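You operate a simulated robot arm through the tools that you are given. There is no shell and no other tool.

You run a simulated two-armed robot. Do the job below in one go: nothing can be reset, and whatever is moved stays where it is left.

JOB
Wipe up the spill on the worktop with the small towel and put it back.

It is judged by the outcome, as a careful person would: the job done as asked, and still so three seconds after it is handed in. It fails if anything else is knocked over, pushed out of place, dropped, spilled or broken. Flat cloth is picked up by pressing the open fingertips on it (5 to 10 N) and closing them slowly along it; thin cloth reads only 2 to 8 mm in the jaws.

ROBOT AND FRAMES
Two 7-joint arms with two-finger parallel grippers on one trunk, on a base that moves. Base frame: it is fixed to the floor where the robot stands at the start and does not move with it; the origin is under the middle of the robot, x ahead of it, y to its left, z up. Units: m, degrees, N and s.
The left shoulder is at the start at [0.05, 0.177, 1.079], the right one opposite. With the tool pointing down near the work surface each hand reaches from about 0.18 to 0.7 m from the robot's upright axis, wherever it stands, measured 20 degrees to its own side. Places, roughly: small towel [2.1, 0.4, 0.9]. Payload 3.43 kg a hand.
Tool frame (each hand has its own): the origin (TCP) lies between the finger pads and is the grasp point; the fingertips stand 0.034 m ahead of it; z points along the fingers, y is the line along which they close. The gripper opens to 0.128 m. The fingers are 0.024 m wide and 0.012 m thick; the gripper's body (0.048 by 0.13 m) begins 0.096 m behind the TCP.
Orientation is that of the tool frame in the base frame, as a unit quaternion [w, x, y, z]. With the fingers straight down and closing along the base's y, the tool's x points along the base's -x, its y along +y and its z along -z.

CONTROLS
- The arms move only by the tool jog_arm. It takes "left_increments", "right_increments" or both (then of equal length, played together; a hand with none holds still); each is a list of rows, each a list of 3 entries, a list of its own where there are three numbers: the shift along the tool's x, y, z in units of 150 mm (1.0 is 150 mm), then the turn, a rotation vector about the tool's x, y, z in units of 180 degrees (1.0 is 180 degrees), then the gripper command, from -1 (fully open) to 1 (shut), values between in proportion. In form: [[[x, y, z], [rx, ry, rz], jaw], ...]. A call has 1 to 20 rows; each row is the pose to reach, as a shift and turn from the pose commanded when the call began, along the tool's axes at that moment. A call with a number of a shift or a turn outside -1 to 1 is refused whole. Rows are played at 5 a second. More than 0.05 m and 8.6 degrees between two rows, or a gripper value outside its range, and nothing of the call is played. A pose out of reach is approached as far as the arm can. The call stops where the force on the tool passes 40 N (or 10 N more than at its start, if that is more) or the arm is blocked; 0.2 s more then pass. Each finger travels about 0.108 m/s and halts on what it meets, pressing with about 37 N; the grip force reading is that of the motor and also rises with nothing between the fingers. The clock runs only during rows and for 0.2 s after the last one: add rows that repeat a pose to give the fingers time. It gives the time, the measured TCP pose, the force on the tool (base axes), the opening and the grip force at its end, in the units of the frame above (readings bear some noise), with the torque about the TCP (base axes, N m) and any sound that the robot's microphone picked up.
- Cameras (640 x 400 px; columns grow to the right, rows downward): "scene" is now at [0.1614, 0.0003, 1.2564]; the picture's right is [0.02, -1.00, 0.00], its down [-0.43, -0.01, -0.90] and it looks along [0.90, 0.02, -0.43] (base axes); focal length 261 px, centre (320, 200). "left" rides on the left gripper at [0.076, 0.011, -0.16] in its tool frame; the picture's right is [-0.15, 0.99, 0.00], its down [-0.88, -0.13, -0.46] and it looks along [-0.45, -0.07, 0.89] (tool axes); focal length 234 px, centre (320, 200). "right" rides on the right gripper at [0.076, -0.011, -0.16] in its tool frame; the picture's right is [0.15, 0.99, 0.00], its down [-0.88, 0.13, -0.46] and it looks along [-0.45, 0.07, 0.89] (tool axes); focal length 234 px, centre (320, 200). There is no depth. A picture from a camera that has moved, and an enlarged one, comes with that camera's place and axes in the base frame and with its lens.
- capture(camera): a new picture of that camera. It takes no simulated time.
- move_column(by): slides the trunk up (or, below 0, down) by that many m; the arms and the scene camera ride with it, the base frame stays. It gives what a move gives, with no picture.
- steer(legs): drives the robot by 1 to 6 legs, each [ahead, turn to the left] in m and degrees, along the robot's own axes; the way and the turn of a leg run together, so that a leg with both is an arc; at most 1.5 m and 180 degrees a leg. The arms and the cameras ride along, it lands a little off, and it stops where it bumps. It gives what a move gives.
- aim_head(pan, tilt): turns the head with the scene camera to pan (to the left, within 80 degrees either way) and tilt (down, from -29 to 69), counted from straight ahead of the robot. It gives what a move gives.
- zoom(camera, box): a new picture of the part [left, top, right, bottom] of that camera's present view, enlarged. It takes no simulated time.
- finish_job(): hands the job in; it is judged then, once.

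Nothing tells you exact positions but the pictures and the camera data. Unless the task says otherwise, let go and move clear before handing in.

The tools are called after "Emit:" by a JSON object that holds its "op" and its "data". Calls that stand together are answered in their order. jog_arm: Moves the arms, as the interface text tells. Its arguments: {"type":"object","properties":{"left_increments":{"type":"array","items":{"type":"array"}},"right_increments":{"type":"array","items":{"type":"array"}}},"required":[]} The other tools are called the same way: move_column (by) moves the trunk up or down; steer (legs) drives the base; aim_head (pan, tilt) turns the head that bears the scene camera; capture (camera) takes a picture; zoom (camera, box) takes an enlarged picture of a part of a camera's view; finish_job () hands the job in.

At the start:

```text
time: 0.0
left_eef_pos: [0.4219, 0.2018, 1.1204]
left_tool_rot: [0.0, -0.001, 1.0, 0.0]
left_wrist_force: [0.5, -0.1, 0.1]
left_moment: [-0.01, -0.02, -0.03]
left_opening: 0.1282
left_finger_force: 0.1
right_eef_pos: [0.4178, -0.1427, 1.1277]
right_tool_rot: [0.0, 0.0, 1.0, 0.0]
right_wrist_force: [-0.5, 0.0, 0.5]
right_moment: [-0.03, 0.0, -0.02]
right_opening: 0.1279
right_finger_force: 0.0
trunk travel left (down, up): [-0.25, 0.151]
robot x, y, heading: [0.0022, 0.0021, -0.0]
head pan, tilt (commanded): [1.2, 25.5]
```

scene: 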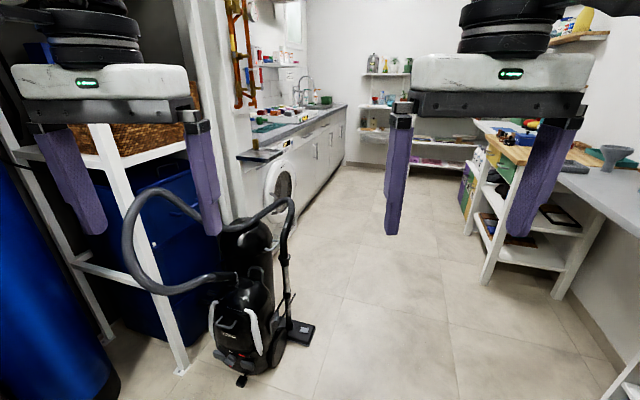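
right: 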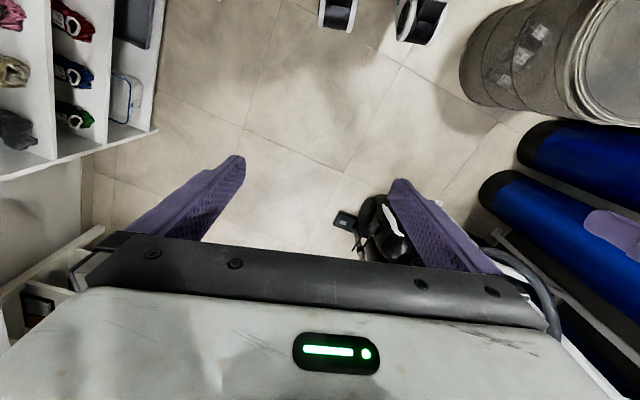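
left: 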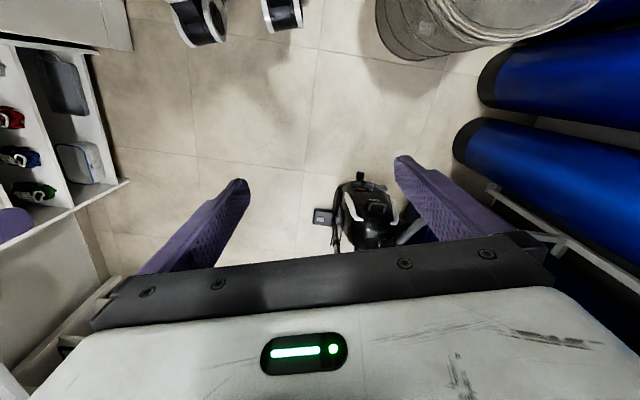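

I see a utility room: a worktop with a washing machine and a sink ahead on the left, a vacuum cleaner on the floor in front of me, and a bench on the right. I'll look closer at the left worktop first.

Emit:
{"op": "zoom", "data": {"camera": "scene", "box": [220, 60, 380, 180]}}

Emit:
{"op": "zoom", "data": {"camera": "scene", "box": [120, 160, 360, 400]}}

Emit:
{"op": "zoom", "data": {"camera": "scene", "box": [440, 80, 640, 280]}}

```text
3.33 times, centred on (300, 120) of scene
camera zoom: at [0.1614, 0.0003, 1.2564], right [0.02, -1.0, 0.0], down [-0.43, -0.01, -0.9], along [0.9, 0.02, -0.43], focal length 870 px, centre (387, 467)
```

zoom: 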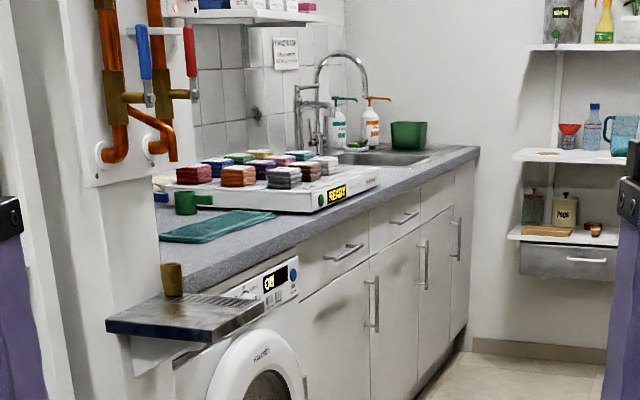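

```text
1.67 times, centred on (240, 280) of scene
camera zoom: at [0.1614, 0.0003, 1.2564], right [0.02, -1.0, 0.0], down [-0.43, -0.01, -0.9], along [0.9, 0.02, -0.43], focal length 435 px, centre (453, 67)
```

zoom: 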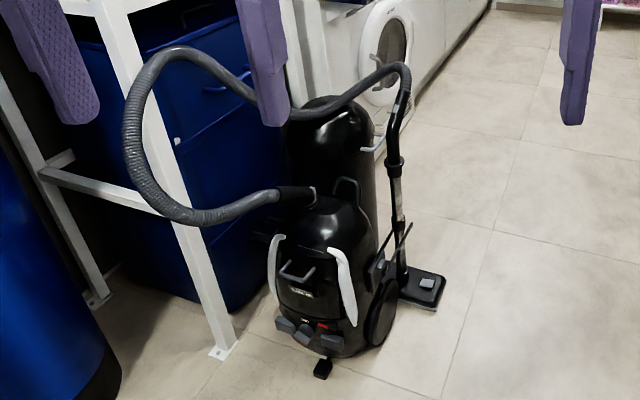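

```text
2.00 times, centred on (540, 180) of scene
camera zoom: at [0.1614, 0.0003, 1.2564], right [0.02, -1.0, 0.0], down [-0.43, -0.01, -0.9], along [0.9, 0.02, -0.43], focal length 522 px, centre (-120, 240)
```

zoom: 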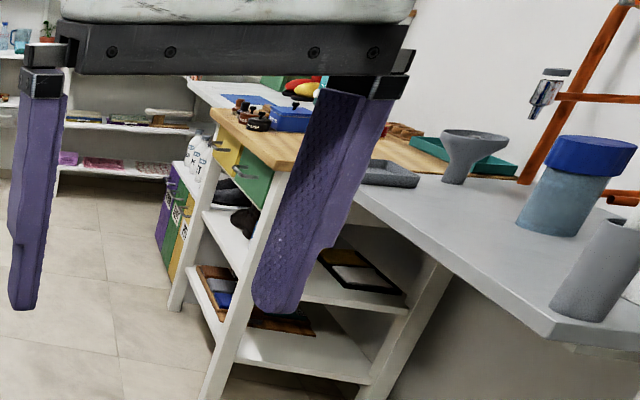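

I take the small towel to be the teal cloth on the left worktop, around [2.13, 0.43, 0.9]. The room seems turned about 16 degrees to my right. The spill isn't visible from here, so I'll look around with the head before driving.

Emit:
{"op": "aim_head", "data": {"pan": -45, "tilt": 35}}

Emit:
{"op": "capture", "data": {"camera": "scene"}}

Emit:
{"op": "aim_head", "data": {"pan": 0, "tilt": 55}}

Emit:
{"op": "capture", "data": {"camera": "scene"}}

```text
time: 1.1
left_eef_pos: [0.4218, 0.201, 1.1216]
left_tool_rot: [0.0, -0.001, 1.0, 0.0]
left_wrist_force: [0.5, 0.1, 0.4]
left_moment: [0.0, 0.01, 0.0]
left_opening: 0.1282
left_finger_force: 0.1
right_eef_pos: [0.4166, -0.1427, 1.1272]
right_tool_rot: [-0.001, -0.001, 1.0, 0.0]
right_wrist_force: [0.0, 0.6, 1.3]
right_moment: [0.01, -0.02, -0.02]
right_opening: 0.1281
right_finger_force: 0.1
trunk travel left (down, up): [-0.25, 0.151]
robot x, y, heading: [0.0032, 0.0012, -0.0]
head pan, tilt (commanded): [-45.0, 35.0]
```

```text
taken
camera scene: at [0.1317, -0.0638, 1.2414], right [-0.71, -0.71, 0.0], down [-0.41, 0.41, -0.82], along [0.58, -0.58, -0.57], focal length 261 px, centre (320, 200)
```

scene: 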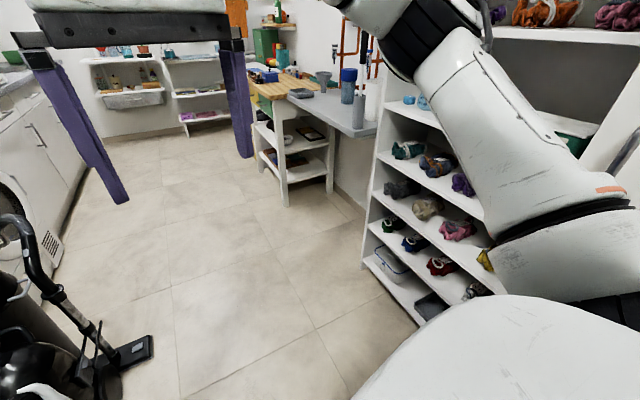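

```text
time: 2.3
left_eef_pos: [0.422, 0.2009, 1.1205]
left_tool_rot: [0.0, -0.001, 1.0, 0.0]
left_wrist_force: [0.4, -0.3, -0.3]
left_moment: [0.0, 0.03, 0.02]
left_opening: 0.1281
left_finger_force: 0.0
right_eef_pos: [0.4165, -0.1432, 1.1287]
right_tool_rot: [0.0, 0.001, 1.0, 0.0]
right_wrist_force: [0.3, 0.0, 1.0]
right_moment: [-0.01, 0.03, -0.03]
right_opening: 0.1282
right_finger_force: 0.2
trunk travel left (down, up): [-0.25, 0.151]
robot x, y, heading: [0.0009, 0.0046, -0.1]
head pan, tilt (commanded): [0.0, 55.0]
```

```text
taken
camera scene: at [0.1415, -0.0017, 1.2132], right [0.0, -1.0, 0.0], down [-0.82, 0.0, -0.57], along [0.57, 0.0, -0.82], focal length 261 px, centre (320, 200)
```

scene: 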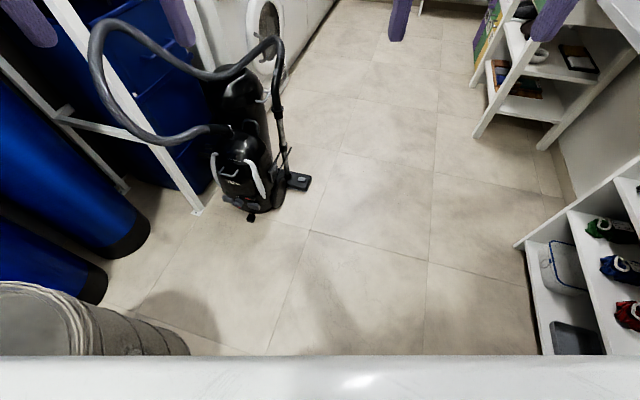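

The floor ahead is clear in a corridor between the vacuum's nozzle at about (1.1, 0.06) and the counter corner on the right at about (0.65, -0.8). I'll drive between them, turn toward the worktop and look.

Emit:
{"op": "steer", "data": {"legs": [[0, -22], [0.95, 0], [0, 45]]}}

Emit:
{"op": "aim_head", "data": {"pan": 0, "tilt": 25}}

Emit:
{"op": "capture", "data": {"camera": "scene"}}

```text
time: 10.5
left_eef_pos: [1.1999, -0.0212, 1.1221]
left_tool_rot: [-0.001, -0.194, 0.981, 0.0]
left_wrist_force: [0.2, -0.4, -0.7]
left_moment: [-0.03, 0.01, 0.02]
left_opening: 0.1279
left_finger_force: 0.1
right_eef_pos: [1.326, -0.3407, 1.1272]
right_tool_rot: [0.0, -0.193, 0.981, 0.0]
right_wrist_force: [0.0, 1.6, 0.1]
right_moment: [-0.03, 0.0, -0.02]
right_opening: 0.1279
right_finger_force: 0.1
trunk travel left (down, up): [-0.25, 0.151]
robot x, y, heading: [0.8841, -0.3646, 22.3]
head pan, tilt (commanded): [0.0, 55.0]
```

```text
time: 11.4
left_eef_pos: [1.1997, -0.0212, 1.1203]
left_tool_rot: [0.0, -0.194, 0.981, 0.0]
left_wrist_force: [1.5, -0.6, 0.2]
left_moment: [-0.02, -0.01, -0.02]
left_opening: 0.1279
left_finger_force: 0.1
right_eef_pos: [1.3253, -0.3404, 1.1283]
right_tool_rot: [0.0, -0.193, 0.981, -0.001]
right_wrist_force: [-0.1, -0.7, -0.1]
right_moment: [0.01, 0.02, 0.0]
right_opening: 0.128
right_finger_force: 0.1
trunk travel left (down, up): [-0.25, 0.151]
robot x, y, heading: [0.8821, -0.3646, 22.2]
head pan, tilt (commanded): [0.0, 25.0]
```

```text
taken
camera scene: at [1.0357, -0.3068, 1.2571], right [0.38, -0.93, 0.0], down [-0.39, -0.16, -0.91], along [0.84, 0.34, -0.42], focal length 261 px, centre (320, 200)
```

scene: 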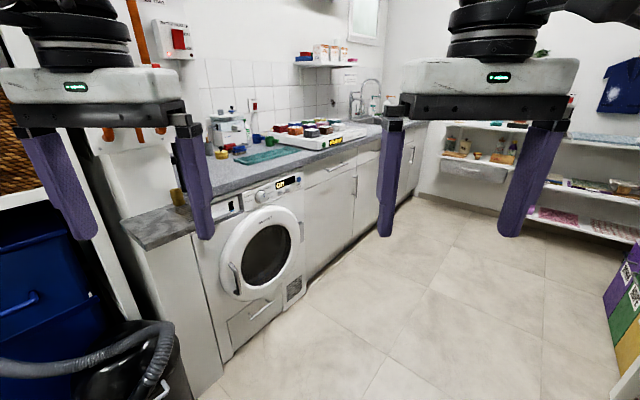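

Emit:
{"op": "zoom", "data": {"camera": "scene", "box": [110, 80, 430, 280]}}

Emit:
{"op": "zoom", "data": {"camera": "scene", "box": [200, 90, 360, 190]}}

```text
2.00 times, centred on (270, 180) of scene
camera zoom: at [1.0357, -0.3068, 1.2571], right [0.38, -0.93, 0.0], down [-0.39, -0.16, -0.91], along [0.84, 0.34, -0.42], focal length 522 px, centre (420, 240)
```

zoom: 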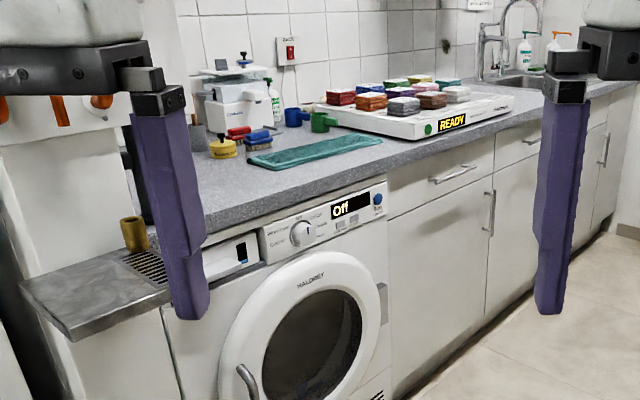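

```text
4.00 times, centred on (280, 140) of scene
camera zoom: at [1.0357, -0.3068, 1.2571], right [0.38, -0.93, 0.0], down [-0.39, -0.16, -0.91], along [0.84, 0.34, -0.42], focal length 1044 px, centre (480, 440)
```

zoom: 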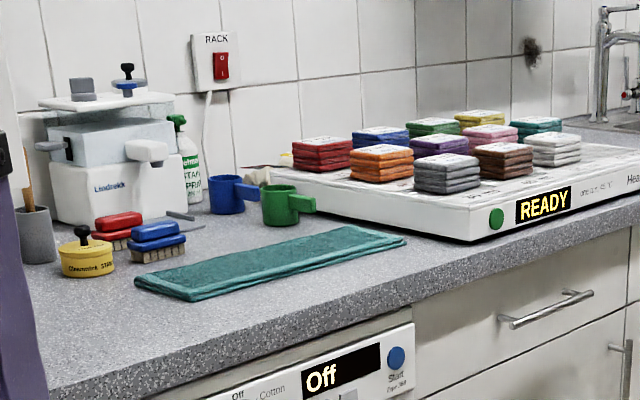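

The towel lies on the worktop above the washing machine, with brushes, a tin and cups behind it. I'll drive closer, keeping away from the vacuum nozzle, then turn to face the worktop and look down at it.

Emit:
{"op": "steer", "data": {"legs": [[0, -20], [0.45, 0], [0, 11], [0.53, 0], [0, 60]]}}

Emit:
{"op": "aim_head", "data": {"pan": 0, "tilt": 40}}

Emit:
{"op": "capture", "data": {"camera": "scene"}}

Emit:
{"op": "capture", "data": {"camera": "left"}}

Emit:
{"op": "capture", "data": {"camera": "right"}}

```text
time: 21.4
left_eef_pos: [1.7745, 0.2473, 1.1216]
left_tool_rot: [0.0, -0.611, 0.792, 0.0]
left_wrist_force: [-0.5, -0.8, 0.1]
left_moment: [0.0, -0.01, 0.02]
left_opening: 0.1281
left_finger_force: 0.0
right_eef_pos: [2.1049, 0.1538, 1.1276]
right_tool_rot: [0.0, -0.61, 0.792, 0.001]
right_wrist_force: [-0.3, 0.3, 0.4]
right_moment: [-0.02, 0.01, -0.01]
right_opening: 0.1281
right_finger_force: 0.0
trunk travel left (down, up): [-0.25, 0.151]
robot x, y, heading: [1.8625, -0.2114, 74.7]
head pan, tilt (commanded): [0.0, 25.0]
```

```text
time: 22.1
left_eef_pos: [1.7738, 0.2475, 1.1203]
left_tool_rot: [0.001, -0.61, 0.792, 0.0]
left_wrist_force: [0.0, -0.2, -0.4]
left_moment: [0.0, 0.01, -0.02]
left_opening: 0.1282
left_finger_force: 0.0
right_eef_pos: [2.1063, 0.1548, 1.1281]
right_tool_rot: [0.0, -0.61, 0.793, -0.001]
right_wrist_force: [0.1, 1.0, 0.1]
right_moment: [0.01, -0.04, 0.01]
right_opening: 0.1282
right_finger_force: 0.1
trunk travel left (down, up): [-0.25, 0.151]
robot x, y, heading: [1.863, -0.2099, 75.3]
head pan, tilt (commanded): [0.0, 40.0]
```

```text
taken
camera scene: at [1.9005, -0.0637, 1.2339], right [0.97, -0.26, 0.0], down [-0.16, -0.62, -0.77], along [0.2, 0.74, -0.64], focal length 261 px, centre (320, 200)
```

scene: 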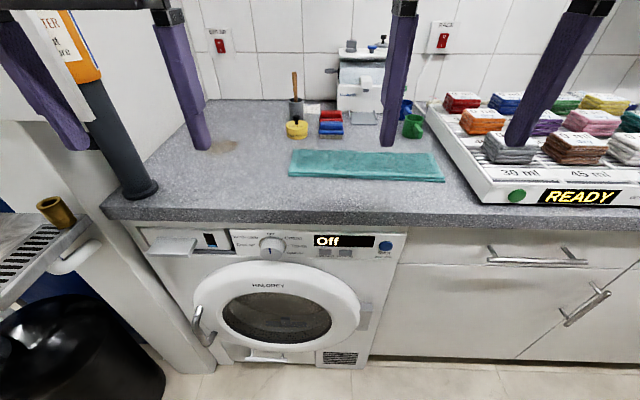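

```text
taken
camera left: at [1.7432, 0.1758, 1.2813], right [-0.92, 0.39, 0.0], down [0.35, 0.82, 0.46], along [0.18, 0.42, -0.89], focal length 234 px, centre (320, 200)
```

left: 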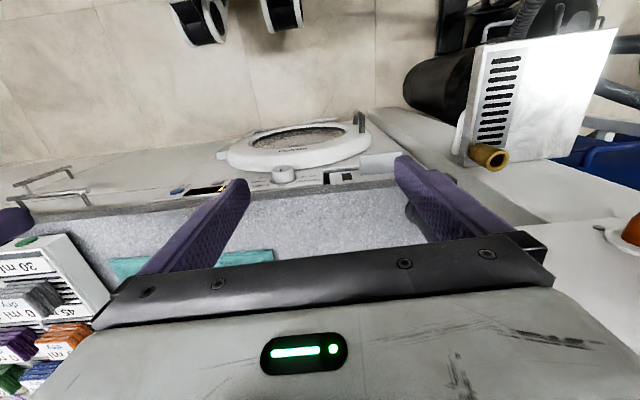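

```text
taken
camera right: at [2.0982, 0.0781, 1.2874], right [-0.99, 0.11, 0.0], down [0.1, 0.88, 0.46], along [0.05, 0.45, -0.89], focal length 234 px, centre (320, 200)
```

right: 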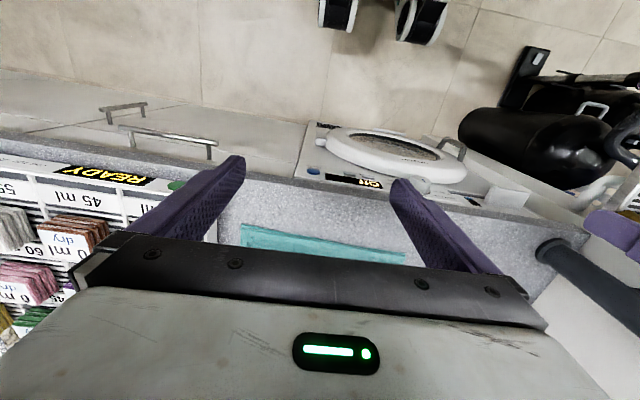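

There's a faint brownish patch on the worktop behind the left finger, near pixel (222, 146), which could be the spill. I'll zoom in on it and the towel.

Emit:
{"op": "zoom", "data": {"camera": "scene", "box": [140, 90, 300, 190]}}

Emit:
{"op": "zoom", "data": {"camera": "scene", "box": [270, 90, 460, 210]}}

```text
4.00 times, centred on (220, 140) of scene
camera zoom: at [1.9005, -0.0637, 1.2339], right [0.97, -0.26, 0.0], down [-0.16, -0.62, -0.77], along [0.2, 0.74, -0.64], focal length 1044 px, centre (720, 440)
```

zoom: 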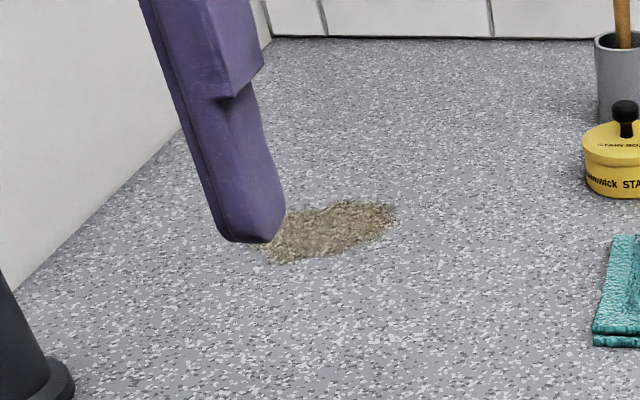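

```text
3.33 times, centred on (365, 150) of scene
camera zoom: at [1.9005, -0.0637, 1.2339], right [0.97, -0.26, 0.0], down [-0.16, -0.62, -0.77], along [0.2, 0.74, -0.64], focal length 870 px, centre (170, 367)
```

zoom: 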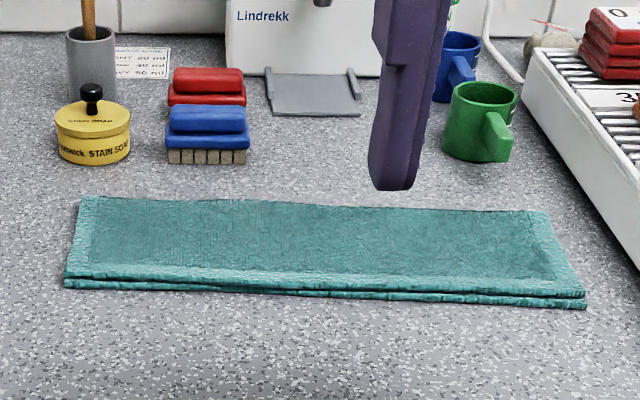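

The brownish patch at about (1.80, 0.60) on the worktop is the spill, and the folded teal towel spans about (1.96–2.33, 0.31–0.54). The spill is about 0.81 m from my axis, so I need to move roughly 0.17 m closer. First I'll check the clearance in front of the base.

Emit:
{"op": "aim_head", "data": {"pan": 0, "tilt": 69}}

Emit:
{"op": "capture", "data": {"camera": "scene"}}

Emit:
{"op": "aim_head", "data": {"pan": 40, "tilt": 30}}

Emit:
{"op": "capture", "data": {"camera": "scene"}}

```text
time: 23.1
left_eef_pos: [1.7741, 0.2455, 1.12]
left_tool_rot: [0.001, -0.611, 0.792, 0.0]
left_wrist_force: [-0.1, 0.9, 0.0]
left_moment: [0.0, -0.02, -0.02]
left_opening: 0.128
left_finger_force: 0.1
right_eef_pos: [2.106, 0.1554, 1.128]
right_tool_rot: [0.0, -0.609, 0.793, 0.0]
right_wrist_force: [-0.1, 0.0, 0.0]
right_moment: [0.05, 0.0, -0.01]
right_opening: 0.1282
right_finger_force: 0.0
trunk travel left (down, up): [-0.25, 0.151]
robot x, y, heading: [1.8621, -0.215, 75.0]
head pan, tilt (commanded): [0.0, 68.8]
```

```text
taken
camera scene: at [1.8931, -0.0918, 1.1978], right [0.97, -0.26, 0.0], down [-0.24, -0.9, -0.36], along [0.09, 0.35, -0.93], focal length 261 px, centre (320, 200)
```

scene: 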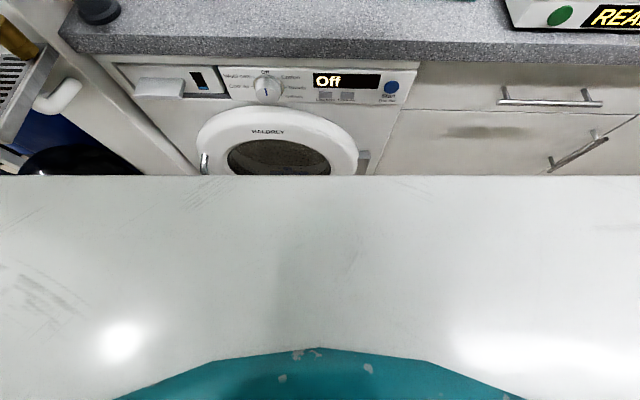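

```text
time: 24.1
left_eef_pos: [1.7752, 0.2465, 1.1213]
left_tool_rot: [0.0, -0.61, 0.792, 0.0]
left_wrist_force: [0.3, 0.5, -0.3]
left_moment: [-0.04, 0.02, -0.01]
left_opening: 0.1282
left_finger_force: 0.1
right_eef_pos: [2.1064, 0.1536, 1.1273]
right_tool_rot: [0.0, -0.61, 0.793, 0.0]
right_wrist_force: [-0.2, 0.6, 0.0]
right_moment: [0.0, -0.01, -0.04]
right_opening: 0.128
right_finger_force: 0.1
trunk travel left (down, up): [-0.25, 0.151]
robot x, y, heading: [1.862, -0.212, 75.0]
head pan, tilt (commanded): [40.0, 30.0]
```

```text
taken
camera scene: at [1.8404, -0.064, 1.2491], right [0.91, 0.42, 0.0], down [0.21, -0.45, -0.87], along [-0.37, 0.78, -0.5], focal length 261 px, centre (320, 200)
```

scene: 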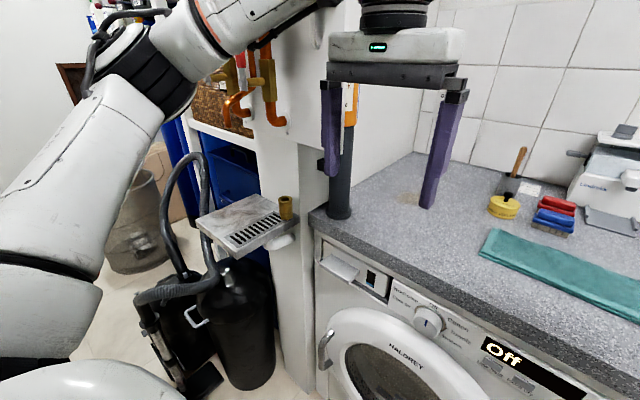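

The pole at the left corner stands near (1.65, 0.45), close to my left hand, and the chest edge rather than the base fills the downward view, so the base has room to move up. I'll pull both hands back and apart before driving closer.

Emit:
{"op": "jog_arm", "data": {"left_increments": [[[0.2, -0.083, 0], [0, 0, 0], -1], [[0.4, -0.167, 0], [0, 0, 0], -1], [[0.6, -0.25, 0], [0, 0, 0], -1], [[0.8, -0.333, 0], [0, 0, 0], -1], [[0.8, -0.333, 0], [0, 0, 0], -1]], "right_increments": [[[0.167, -0.25, 0], [0, 0, 0], -1], [[0.333, -0.5, 0], [0, 0, 0], -1], [[0.5, -0.75, 0], [0, 0, 0], -1], [[0.667, -1.0, 0], [0, 0, 0], -1], [[0.667, -1.0, 0], [0, 0, 0], -1]]}}

```text
time: 25.4
left_eef_pos: [1.7921, 0.1174, 1.1214]
left_tool_rot: [-0.001, -0.61, 0.792, 0.0]
left_wrist_force: [1.2, -0.9, -0.5]
left_moment: [0.03, 0.02, 0.0]
left_opening: 0.1282
left_finger_force: 0.1
right_eef_pos: [2.2252, 0.0207, 1.1276]
right_tool_rot: [-0.001, -0.611, 0.792, -0.001]
right_wrist_force: [-0.2, -0.2, 0.1]
right_moment: [0.0, -0.02, -0.05]
right_opening: 0.1283
right_finger_force: 0.1
trunk travel left (down, up): [-0.25, 0.151]
robot x, y, heading: [1.862, -0.21, 75.1]
head pan, tilt (commanded): [40.0, 30.0]
```

Both hands are pulled back as planned. Now I'll turn a little left, drive 0.2 m, and turn back to face the worktop squarely.

Emit:
{"op": "steer", "data": {"legs": [[0, 15], [0.2, 0], [0, -16.5]]}}

Emit:
{"op": "aim_head", "data": {"pan": 8, "tilt": 50}}

Emit:
{"op": "capture", "data": {"camera": "scene"}}

```text
time: 27.9
left_eef_pos: [1.7077, 0.2854, 1.1223]
left_tool_rot: [-0.003, 0.709, -0.705, -0.003]
left_wrist_force: [-0.6, -0.3, 0.6]
left_moment: [-0.03, -0.01, -0.01]
left_opening: 0.1278
left_finger_force: 0.2
right_eef_pos: [2.151, 0.3049, 1.1281]
right_tool_rot: [0.0, 0.71, -0.705, 0.0]
right_wrist_force: [-0.2, -0.3, -0.1]
right_moment: [-0.02, -0.01, -0.03]
right_opening: 0.1282
right_finger_force: 0.0
trunk travel left (down, up): [-0.25, 0.151]
robot x, y, heading: [1.8593, -0.0139, 90.2]
head pan, tilt (commanded): [40.0, 30.0]
stopped in leg 2: the robot was blocked; the commanded pose is now the measured one
```

```text
time: 28.9
left_eef_pos: [1.7059, 0.2834, 1.1222]
left_tool_rot: [-0.002, 0.709, -0.705, -0.003]
left_wrist_force: [0.5, -0.2, -0.1]
left_moment: [0.01, -0.05, -0.02]
left_opening: 0.128
left_finger_force: 0.0
right_eef_pos: [2.1508, 0.3043, 1.1288]
right_tool_rot: [0.0, 0.709, -0.705, 0.0]
right_wrist_force: [0.5, -0.4, 0.6]
right_moment: [0.01, 0.03, -0.01]
right_opening: 0.128
right_finger_force: 0.1
trunk travel left (down, up): [-0.25, 0.151]
robot x, y, heading: [1.8604, -0.0162, 90.2]
head pan, tilt (commanded): [8.0, 50.0]
```

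```text
taken
camera scene: at [1.8484, 0.1289, 1.22], right [0.99, 0.14, 0.0], down [0.11, -0.76, -0.64], along [-0.09, 0.64, -0.76], focal length 261 px, centre (320, 200)
```

scene: 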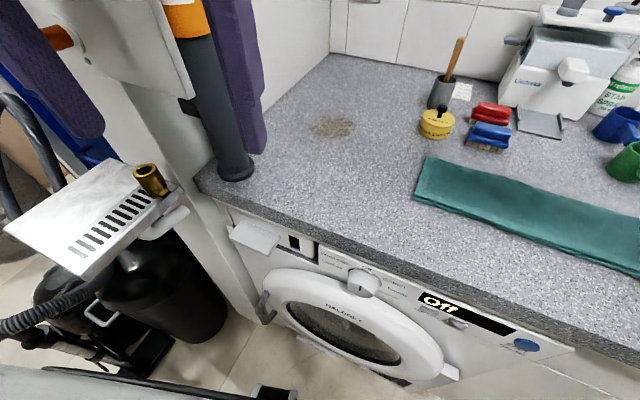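

The drive stopped just short of its end because something blocked it, at (1.86, -0.015) with heading 90. Before moving again I'll look around to find what was touched.

Emit:
{"op": "aim_head", "data": {"pan": 45, "tilt": 60}}

Emit:
{"op": "capture", "data": {"camera": "scene"}}

Emit:
{"op": "aim_head", "data": {"pan": -45, "tilt": 60}}

Emit:
{"op": "capture", "data": {"camera": "scene"}}

Emit:
{"op": "aim_head", "data": {"pan": 70, "tilt": 20}}

Emit:
{"op": "capture", "data": {"camera": "scene"}}

Emit:
{"op": "capture", "data": {"camera": "left"}}

Emit:
{"op": "capture", "data": {"camera": "right"}}

```text
time: 29.9
left_eef_pos: [1.7054, 0.2843, 1.1219]
left_tool_rot: [0.003, -0.706, 0.708, 0.002]
left_wrist_force: [-53.3, -2.0, -7.2]
left_moment: [1.11, -9.58, -4.47]
left_opening: 0.1279
left_finger_force: 0.1
right_eef_pos: [2.1514, 0.3048, 1.1282]
right_tool_rot: [0.001, 0.708, -0.706, 0.0]
right_wrist_force: [-1.0, 0.6, -0.2]
right_moment: [0.0, -0.01, -0.01]
right_opening: 0.1279
right_finger_force: 0.0
trunk travel left (down, up): [-0.25, 0.151]
robot x, y, heading: [1.8576, -0.0158, 90.3]
head pan, tilt (commanded): [45.0, 60.0]
```

```text
taken
camera scene: at [1.8188, 0.1088, 1.2102], right [0.8, 0.59, 0.0], down [0.5, -0.68, -0.54], along [-0.32, 0.43, -0.84], focal length 261 px, centre (320, 200)
```

scene: 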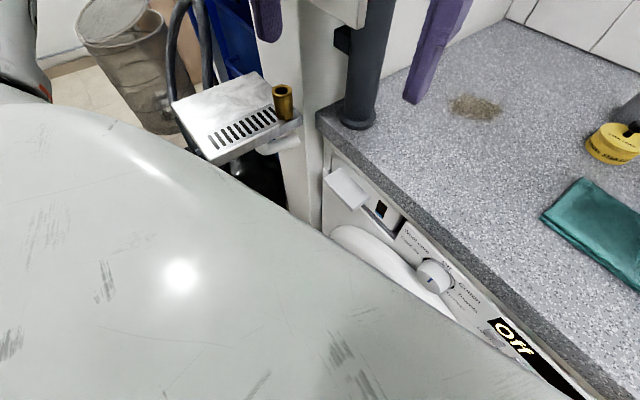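

```text
time: 31.6
left_eef_pos: [1.7064, 0.283, 1.1223]
left_tool_rot: [-0.002, 0.709, -0.705, -0.002]
left_wrist_force: [0.0, 0.2, 0.5]
left_moment: [0.01, -0.02, 0.0]
left_opening: 0.128
left_finger_force: 0.0
right_eef_pos: [2.1507, 0.3042, 1.1285]
right_tool_rot: [0.0, 0.708, -0.706, 0.0]
right_wrist_force: [0.4, -1.1, 0.3]
right_moment: [0.01, 0.04, 0.01]
right_opening: 0.128
right_finger_force: 0.0
trunk travel left (down, up): [-0.25, 0.151]
robot x, y, heading: [1.8587, -0.0128, 90.2]
head pan, tilt (commanded): [-45.0, 60.0]
```

```text
taken
camera scene: at [1.9063, 0.1001, 1.2074], right [0.71, -0.7, 0.0], down [-0.61, -0.61, -0.5], along [0.35, 0.36, -0.87], focal length 261 px, centre (320, 200)
```

scene: 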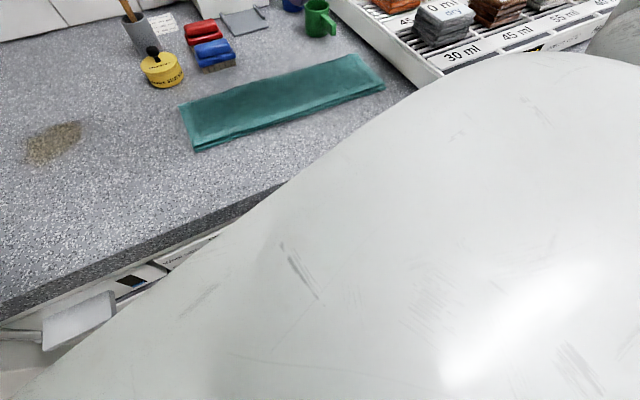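

```text
time: 33.5
left_eef_pos: [1.7063, 0.2833, 1.1217]
left_tool_rot: [-0.003, 0.709, -0.706, -0.003]
left_wrist_force: [1.5, 0.4, -0.9]
left_moment: [0.04, -0.01, 0.0]
left_opening: 0.1282
left_finger_force: 0.0
right_eef_pos: [2.1504, 0.3044, 1.1281]
right_tool_rot: [0.001, 0.708, -0.706, 0.0]
right_wrist_force: [-0.9, -0.7, -0.5]
right_moment: [-0.04, 0.01, -0.03]
right_opening: 0.128
right_finger_force: 0.0
trunk travel left (down, up): [-0.25, 0.151]
robot x, y, heading: [1.858, -0.0114, 90.3]
head pan, tilt (commanded): [70.0, 20.0]
```

```text
taken
camera scene: at [1.7717, 0.084, 1.2654], right [0.34, 0.94, 0.0], down [0.32, -0.11, -0.94], along [-0.88, 0.32, -0.34], focal length 261 px, centre (320, 200)
```

scene: 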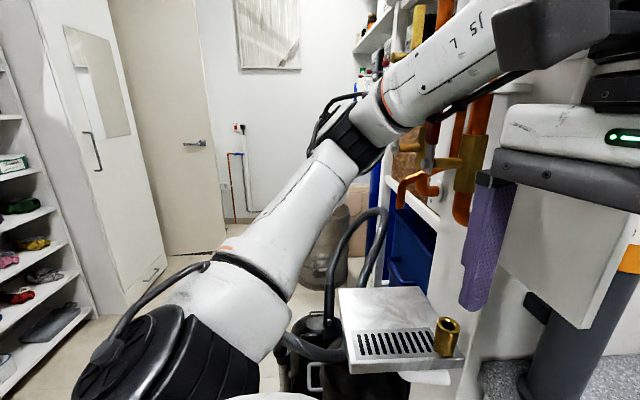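

```text
taken
camera left: at [1.695, 0.2059, 1.282], right [-0.99, 0.14, 0.0], down [0.13, 0.88, 0.46], along [0.07, 0.46, -0.89], focal length 234 px, centre (320, 200)
```

left: 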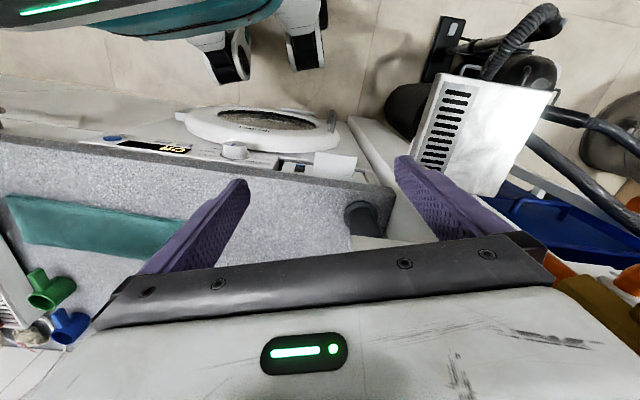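

```text
taken
camera right: at [2.1625, 0.2288, 1.2881], right [-0.99, -0.15, 0.0], down [-0.13, 0.88, 0.46], along [-0.07, 0.45, -0.89], focal length 234 px, centre (320, 200)
```

right: 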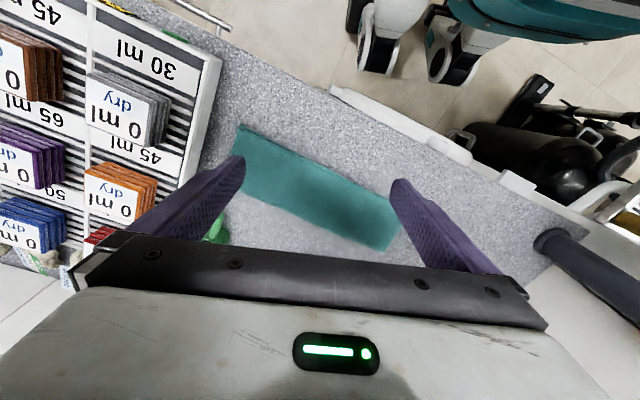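

The left gripper's outer side touched the wall panel and pipes to its left; the force spiked to about 53 N once and is back to zero, and nothing looks displaced. I'll move the left hand straight away to the right before turning.

Emit:
{"op": "jog_arm", "data": {"left_increments": [[[0, -0.2, 0], [0, 0, 0], -1], [[0, -0.4, 0], [0, 0, 0], -1], [[0, -0.6, 0], [0, 0, 0], -1], [[0, -0.8, 0], [0, 0, 0], -1], [[0, -0.8, 0], [0, 0, 0], -1]]}}

Emit:
{"op": "aim_head", "data": {"pan": 50, "tilt": 20}}

Emit:
{"op": "capture", "data": {"camera": "scene"}}

```text
time: 34.7
left_eef_pos: [1.7992, 0.2643, 1.141]
left_tool_rot: [-0.036, 0.726, -0.687, -0.007]
left_wrist_force: [0.2, 0.2, -0.9]
left_moment: [0.06, -0.01, 0.0]
left_opening: 0.1283
left_finger_force: 0.1
right_eef_pos: [2.135, 0.277, 1.1405]
right_tool_rot: [-0.014, 0.71, -0.704, -0.003]
right_wrist_force: [-0.4, 2.0, 0.7]
right_moment: [-0.13, -0.05, -0.01]
right_opening: 0.1279
right_finger_force: 0.0
trunk travel left (down, up): [-0.25, 0.151]
robot x, y, heading: [1.8591, -0.0169, 95.5]
head pan, tilt (commanded): [70.0, 20.0]
stopped in row 5 (right hand): the arm was blocked; the commanded pose is now the measured one
```

```text
time: 35.5
left_eef_pos: [1.7999, 0.2647, 1.143]
left_tool_rot: [-0.036, 0.73, -0.683, -0.01]
left_wrist_force: [0.2, 0.4, -0.7]
left_moment: [0.04, -0.03, -0.01]
left_opening: 0.128
left_finger_force: 0.1
right_eef_pos: [2.1357, 0.2811, 1.1401]
right_tool_rot: [-0.014, 0.713, -0.701, -0.005]
right_wrist_force: [-0.3, 0.3, -0.4]
right_moment: [0.01, 0.0, 0.0]
right_opening: 0.1282
right_finger_force: 0.2
trunk travel left (down, up): [-0.25, 0.151]
robot x, y, heading: [1.8639, -0.0149, 95.5]
head pan, tilt (commanded): [50.0, 20.0]
```

```text
taken
camera scene: at [1.7636, 0.0741, 1.2676], right [0.57, 0.82, 0.03], down [0.29, -0.16, -0.94], along [-0.77, 0.55, -0.34], focal length 261 px, centre (320, 200)
```

scene: 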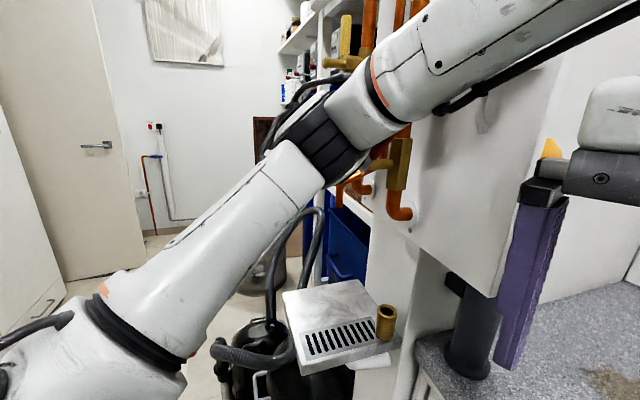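

The elbow of my left arm is pressed against the pipes on the left, and the robot was turned to 95.5 degrees and slightly tilted by it. I'll back straight away from the wall, then plan to work with the right arm from farther right.

Emit:
{"op": "steer", "data": {"legs": [[-0.12, 0]]}}

Emit:
{"op": "capture", "data": {"camera": "scene"}}

```text
time: 36.8
left_eef_pos: [1.8274, 0.1691, 1.1281]
left_tool_rot: [-0.013, 0.723, -0.69, -0.003]
left_wrist_force: [-0.3, -0.5, 0.4]
left_moment: [0.02, 0.03, 0.01]
left_opening: 0.1278
left_finger_force: 0.1
right_eef_pos: [2.1576, 0.1883, 1.1268]
right_tool_rot: [0.002, 0.713, -0.701, 0.0]
right_wrist_force: [0.3, -0.1, -0.7]
right_moment: [0.02, 0.02, -0.01]
right_opening: 0.1283
right_finger_force: 0.1
trunk travel left (down, up): [-0.25, 0.151]
robot x, y, heading: [1.8699, -0.1313, 94.7]
head pan, tilt (commanded): [50.0, 20.0]
```

```text
taken
camera scene: at [1.7885, -0.0135, 1.2654], right [0.58, 0.82, 0.0], down [0.28, -0.2, -0.94], along [-0.77, 0.54, -0.34], focal length 261 px, centre (320, 200)
```

scene: 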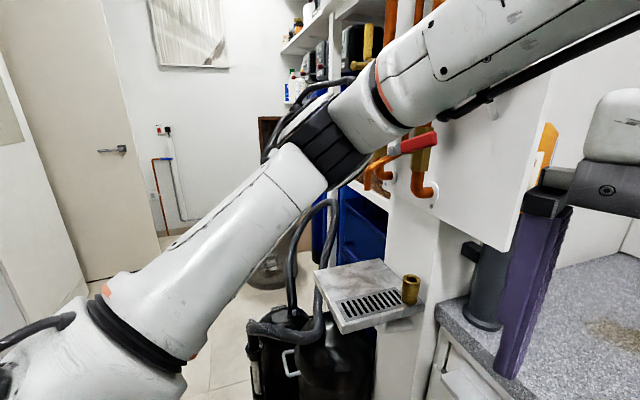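

The robot is level again and clear of the pipes. The red valve lever looks different from before, so I'll zoom in to check whether it was disturbed.

Emit:
{"op": "zoom", "data": {"camera": "scene", "box": [330, 80, 490, 220]}}

Emit:
{"op": "zoom", "data": {"camera": "scene", "box": [430, 200, 640, 400]}}

```text
2.86 times, centred on (410, 150) of scene
camera zoom: at [1.7885, -0.0135, 1.2654], right [0.58, 0.82, 0.0], down [0.28, -0.2, -0.94], along [-0.77, 0.54, -0.34], focal length 746 px, centre (63, 343)
```

zoom: 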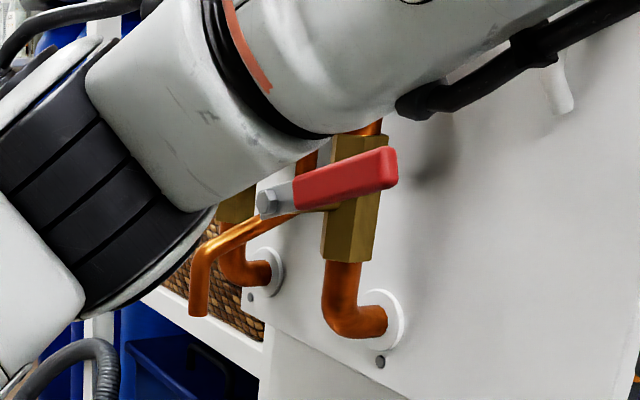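

```text
2.00 times, centred on (535, 300) of scene
camera zoom: at [1.7885, -0.0135, 1.2654], right [0.58, 0.82, 0.0], down [0.28, -0.2, -0.94], along [-0.77, 0.54, -0.34], focal length 522 px, centre (-110, 0)
```

zoom: 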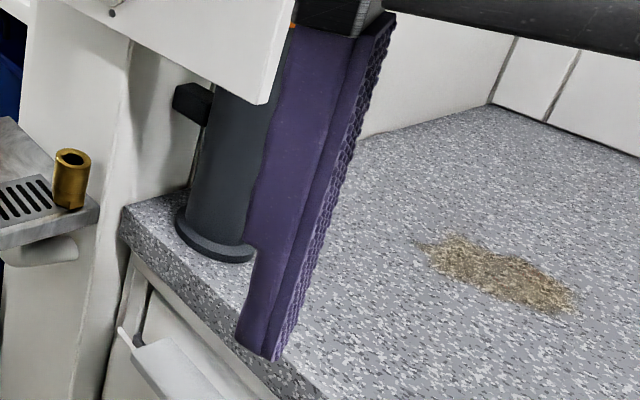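

The red valve lever now points sideways, whereas in my first picture it stood upright, so my arm turned it and I need to set it back. I place its pivot at about (1.52, 0.31, 1.20). I'll move into the middle of the corridor, then face the valve panel from about (1.61, -0.38).

Emit:
{"op": "steer", "data": {"legs": [[-0.33, 0], [0, 70], [0.3, 0], [0, -91]]}}

Emit:
{"op": "aim_head", "data": {"pan": 10, "tilt": 10}}

Emit:
{"op": "capture", "data": {"camera": "scene"}}

```text
time: 47.6
left_eef_pos: [1.6882, -0.0856, 1.1284]
left_tool_rot: [0.014, -0.572, 0.82, 0.001]
left_wrist_force: [1.1, -0.1, -0.4]
left_moment: [0.02, 0.04, -0.02]
left_opening: 0.128
left_finger_force: 0.2
right_eef_pos: [1.9998, -0.1995, 1.1268]
right_tool_rot: [-0.002, -0.559, 0.829, -0.001]
right_wrist_force: [-0.4, -0.6, -0.1]
right_moment: [-0.03, -0.02, 0.03]
right_opening: 0.1281
right_finger_force: 0.1
trunk travel left (down, up): [-0.25, 0.151]
robot x, y, heading: [1.6088, -0.3805, 72.0]
head pan, tilt (commanded): [50.0, 20.0]
```

```text
time: 48.6
left_eef_pos: [1.6894, -0.0873, 1.1277]
left_tool_rot: [0.013, -0.572, 0.82, -0.001]
left_wrist_force: [-0.1, -0.4, -0.7]
left_moment: [-0.01, -0.02, 0.02]
left_opening: 0.1277
left_finger_force: 0.1
right_eef_pos: [1.9999, -0.2, 1.1271]
right_tool_rot: [-0.002, -0.559, 0.829, -0.001]
right_wrist_force: [0.1, -0.1, 0.2]
right_moment: [-0.01, 0.03, -0.03]
right_opening: 0.128
right_finger_force: 0.1
trunk travel left (down, up): [-0.25, 0.151]
robot x, y, heading: [1.6112, -0.3855, 72.0]
head pan, tilt (commanded): [10.0, 10.0]
```

```text
taken
camera scene: at [1.6446, -0.2277, 1.2815], right [0.99, -0.14, 0.0], down [-0.02, -0.17, -0.98], along [0.14, 0.97, -0.17], focal length 261 px, centre (320, 200)
```

scene: 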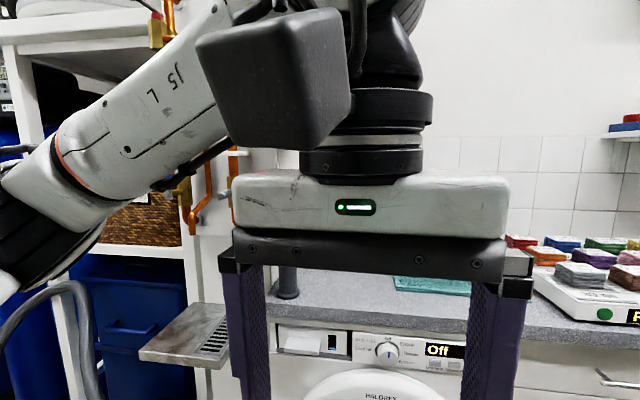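

The left gripper hides the valve panel. I'll move that hand to the left into free space over the corridor to see the valve clearly.

Emit:
{"op": "jog_arm", "data": {"left_increments": [[[0, 0.25, 0], [0, 0, 0], -1], [[0, 0.5, 0], [0, 0, 0], -1], [[0, 0.75, 0], [0, 0, 0], -1], [[0, 1.0, 0], [0, 0, 0], -1], [[0, 1.0, 0], [0, 0, 0], -1]]}}

Emit:
{"op": "jog_arm", "data": {"left_increments": [[[0.1, 0.25, 0.2], [0, 0, 0], -1], [[0.2, 0.5, 0.4], [0, 0, 0], -1], [[0.2, 0.75, 0.6], [0, 0, 0], -1], [[0.2, 0.75, 0.8], [0, 0, 0], -1], [[0.2, 0.75, 0.8], [0, 0, 0], -1]]}}

Emit:
{"op": "capture", "data": {"camera": "scene"}}

```text
time: 49.8
left_eef_pos: [1.5488, -0.0363, 1.1268]
left_tool_rot: [0.012, -0.572, 0.82, 0.001]
left_wrist_force: [-0.1, 0.1, 0.1]
left_moment: [-0.03, 0.01, -0.02]
left_opening: 0.1278
left_finger_force: 0.0
right_eef_pos: [2.0011, -0.1991, 1.1262]
right_tool_rot: [-0.003, -0.559, 0.829, -0.001]
right_wrist_force: [-0.4, 0.5, 0.5]
right_moment: [0.02, -0.04, 0.03]
right_opening: 0.1282
right_finger_force: 0.0
trunk travel left (down, up): [-0.25, 0.151]
robot x, y, heading: [1.6104, -0.385, 71.7]
head pan, tilt (commanded): [10.0, 10.0]
```

```text
refused: row 1 steps farther than a row can; nothing moved
```

```text
taken
camera scene: at [1.645, -0.2277, 1.2815], right [0.99, -0.14, 0.0], down [-0.03, -0.17, -0.98], along [0.14, 0.97, -0.17], focal length 261 px, centre (320, 200)
```

scene: 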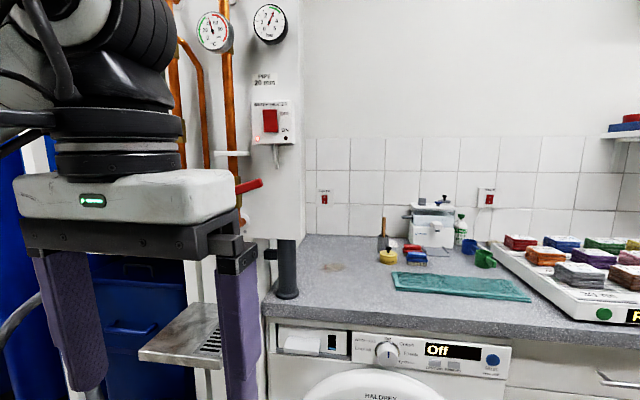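

The red lever is confirmed pointing to the right and slightly upward. I'll lower the left hand so the whole valve set is in view.

Emit:
{"op": "jog_arm", "data": {"left_increments": [[[0.1, 0.1, 0.2], [0, 0, 0], -1], [[0.2, 0.2, 0.45], [0, 0, 0], -1], [[0.2, 0.2, 0.75], [0, 0, 0], -1], [[0.2, 0.2, 1.0], [0, 0, 0], -1], [[0.2, 0.2, 1.0], [0, 0, 0], -1]]}}

Emit:
{"op": "zoom", "data": {"camera": "scene", "box": [150, 90, 310, 250]}}

Emit:
{"op": "capture", "data": {"camera": "scene"}}

```text
time: 51.0
left_eef_pos: [1.5112, -0.0474, 0.9741]
left_tool_rot: [0.013, -0.572, 0.82, 0.001]
left_wrist_force: [0.5, -0.1, 0.1]
left_moment: [0.01, 0.07, 0.0]
left_opening: 0.1283
left_finger_force: 0.1
right_eef_pos: [2.0014, -0.1998, 1.1253]
right_tool_rot: [-0.002, -0.559, 0.829, 0.0]
right_wrist_force: [0.4, -0.2, -0.1]
right_moment: [-0.02, -0.02, -0.01]
right_opening: 0.1278
right_finger_force: 0.0
trunk travel left (down, up): [-0.25, 0.151]
robot x, y, heading: [1.6124, -0.385, 71.5]
head pan, tilt (commanded): [10.0, 10.0]
```

```text
2.50 times, centred on (230, 170) of scene
camera zoom: at [1.6447, -0.2277, 1.2816], right [0.99, -0.14, 0.0], down [-0.03, -0.17, -0.98], along [0.14, 0.97, -0.17], focal length 653 px, centre (545, 275)
```

zoom: 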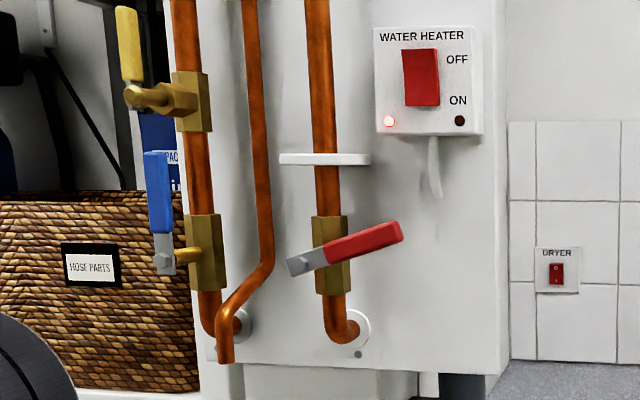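

```text
taken
camera scene: at [1.6447, -0.2277, 1.2816], right [0.99, -0.14, 0.0], down [-0.03, -0.17, -0.98], along [0.14, 0.97, -0.17], focal length 261 px, centre (320, 200)
```

scene: 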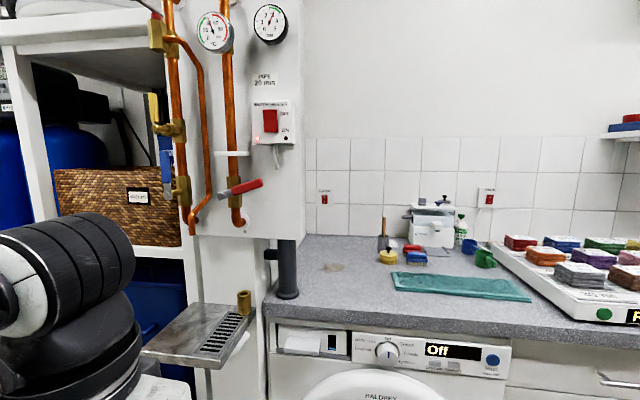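

Now the view is clear: the blue and yellow levers stand upright and only the red one was turned, to about 20 degrees above horizontal. I place its pivot at (1.527, 0.302, 1.203) and its tip at (1.603, 0.289, 1.228). I'll close the left fingers into a peg pointing forward to push it back upright.

Emit:
{"op": "jog_arm", "data": {"left_increments": [[[-0.083, 0, -0.083], [0, -0.0417, 0], 0], [[-0.167, 0, -0.167], [0, -0.0833, 0], 0.5], [[-0.25, 0, -0.25], [0, -0.125, 0], 1], [[-0.333, 0, -0.333], [0, -0.1667, 0], 1], [[-0.417, 0, -0.417], [0, -0.2083, 0], 1], [[-0.5, 0, -0.5], [0, -0.25, 0], 1], [[-0.583, 0, -0.583], [0, -0.2917, 0], 1], [[-0.667, 0, -0.667], [0, -0.3333, 0], 1], [[-0.75, 0, -0.75], [0, -0.375, 0], 1], [[-0.833, 0, -0.833], [0, -0.4167, 0], 1], [[-0.917, 0, -0.917], [0, -0.4583, 0], 1], [[-1.0, 0, -1.0], [0, -0.5, 0], 1], [[-1.0, 0, -1.0], [0, -0.5, 0], 1]]}}

Emit:
{"op": "capture", "data": {"camera": "scene"}}

Emit:
{"op": "capture", "data": {"camera": "left"}}

```text
time: 53.8
left_eef_pos: [1.5972, 0.1429, 1.1493]
left_tool_rot: [0.589, -0.404, 0.57, 0.405]
left_wrist_force: [0.3, 0.0, -0.4]
left_moment: [0.03, -0.03, -0.03]
left_opening: 0.0
left_finger_force: 32.8
left hand out of reach, approached as far as the arm can: row 5, 6, 7, 8, 9, 10, 11, 12, 13
right_eef_pos: [2.0002, -0.2, 1.1269]
right_tool_rot: [-0.004, -0.56, 0.829, -0.001]
right_wrist_force: [-0.2, 0.5, 0.8]
right_moment: [-0.01, 0.0, -0.01]
right_opening: 0.128
right_finger_force: 0.1
trunk travel left (down, up): [-0.25, 0.151]
robot x, y, heading: [1.6102, -0.3871, 71.8]
head pan, tilt (commanded): [10.0, 10.0]
```

```text
taken
camera scene: at [1.6444, -0.2272, 1.2814], right [0.99, -0.14, 0.0], down [-0.02, -0.17, -0.98], along [0.14, 0.97, -0.17], focal length 261 px, centre (320, 200)
```

scene: 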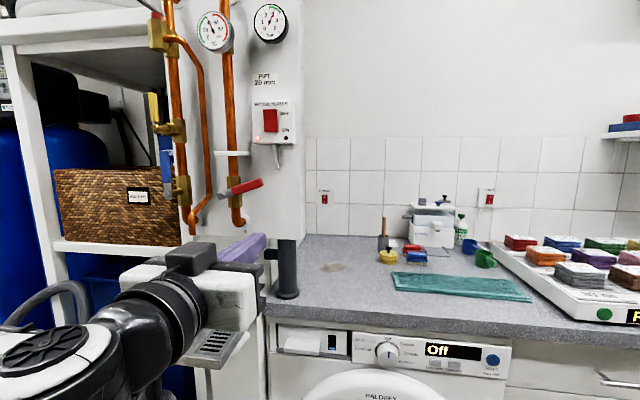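

```text
taken
camera left: at [1.5329, -0.0035, 1.071], right [-0.93, 0.34, 0.13], down [-0.05, -0.49, 0.87], along [0.36, 0.81, 0.47], focal length 234 px, centre (320, 200)
```

left: 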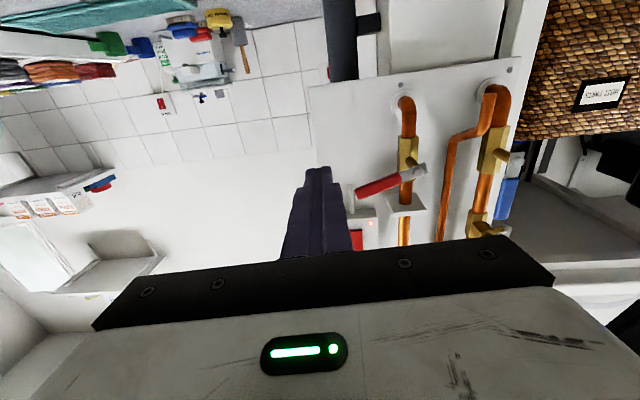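

The left fingers now point forward as a closed peg at (1.597, 0.143, 1.149), though the arm deviated slightly from the commanded pose. I'll make a small test step toward the lever and check where it lands.

Emit:
{"op": "jog_arm", "data": {"left_increments": [[[-0.07, 0.055, 0.16], [0, 0, 0], 1], [[-0.143, 0.11, 0.329], [0, 0, 0], 1], [[-0.143, 0.11, 0.329], [0, 0, 0], 1]]}}

```text
time: 54.6
left_eef_pos: [1.6001, 0.1925, 1.1714]
left_tool_rot: [0.589, -0.404, 0.571, 0.404]
left_wrist_force: [-0.5, -0.6, -0.1]
left_moment: [-0.01, -0.02, -0.01]
left_opening: 0.0
left_finger_force: 33.5
right_eef_pos: [2.0006, -0.2002, 1.1262]
right_tool_rot: [-0.003, -0.559, 0.829, 0.0]
right_wrist_force: [0.7, 0.3, 0.7]
right_moment: [0.0, -0.01, 0.01]
right_opening: 0.128
right_finger_force: 0.1
trunk travel left (down, up): [-0.25, 0.151]
robot x, y, heading: [1.607, -0.3854, 71.4]
head pan, tilt (commanded): [10.0, 10.0]
```

The step landed as expected, so commands now track the measured pose. My peg tip is at about (1.612, 0.224, 1.172), just short of the lever. I'll check both views before moving under it.

Emit:
{"op": "zoom", "data": {"camera": "scene", "box": [150, 120, 330, 280]}}

Emit:
{"op": "zoom", "data": {"camera": "left", "box": [240, 50, 560, 270]}}

```text
2.50 times, centred on (240, 200) of scene
camera zoom: at [1.6447, -0.2277, 1.2816], right [0.99, -0.14, 0.0], down [-0.03, -0.17, -0.98], along [0.14, 0.97, -0.17], focal length 653 px, centre (520, 200)
```

zoom: 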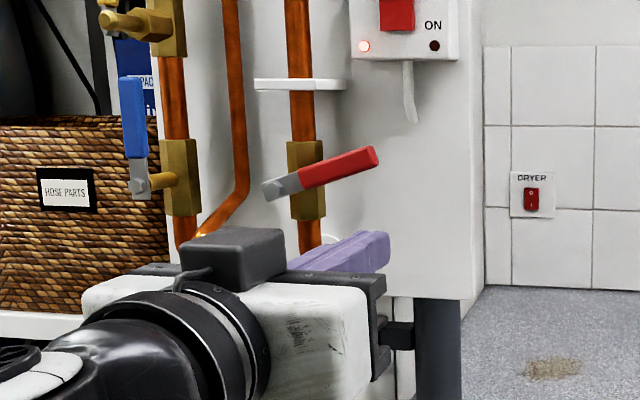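

```text
1.82 times, centred on (400, 160) of left
camera zoom: at [1.5337, 0.0469, 1.0929], right [-0.93, 0.34, 0.13], down [-0.05, -0.49, 0.87], along [0.36, 0.81, 0.47], focal length 426 px, centre (174, 273)
```

zoom: 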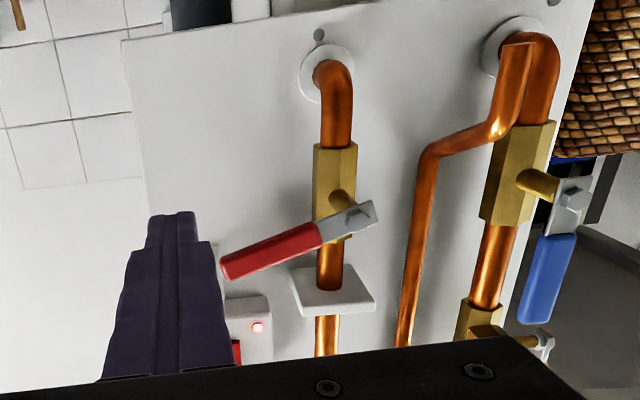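

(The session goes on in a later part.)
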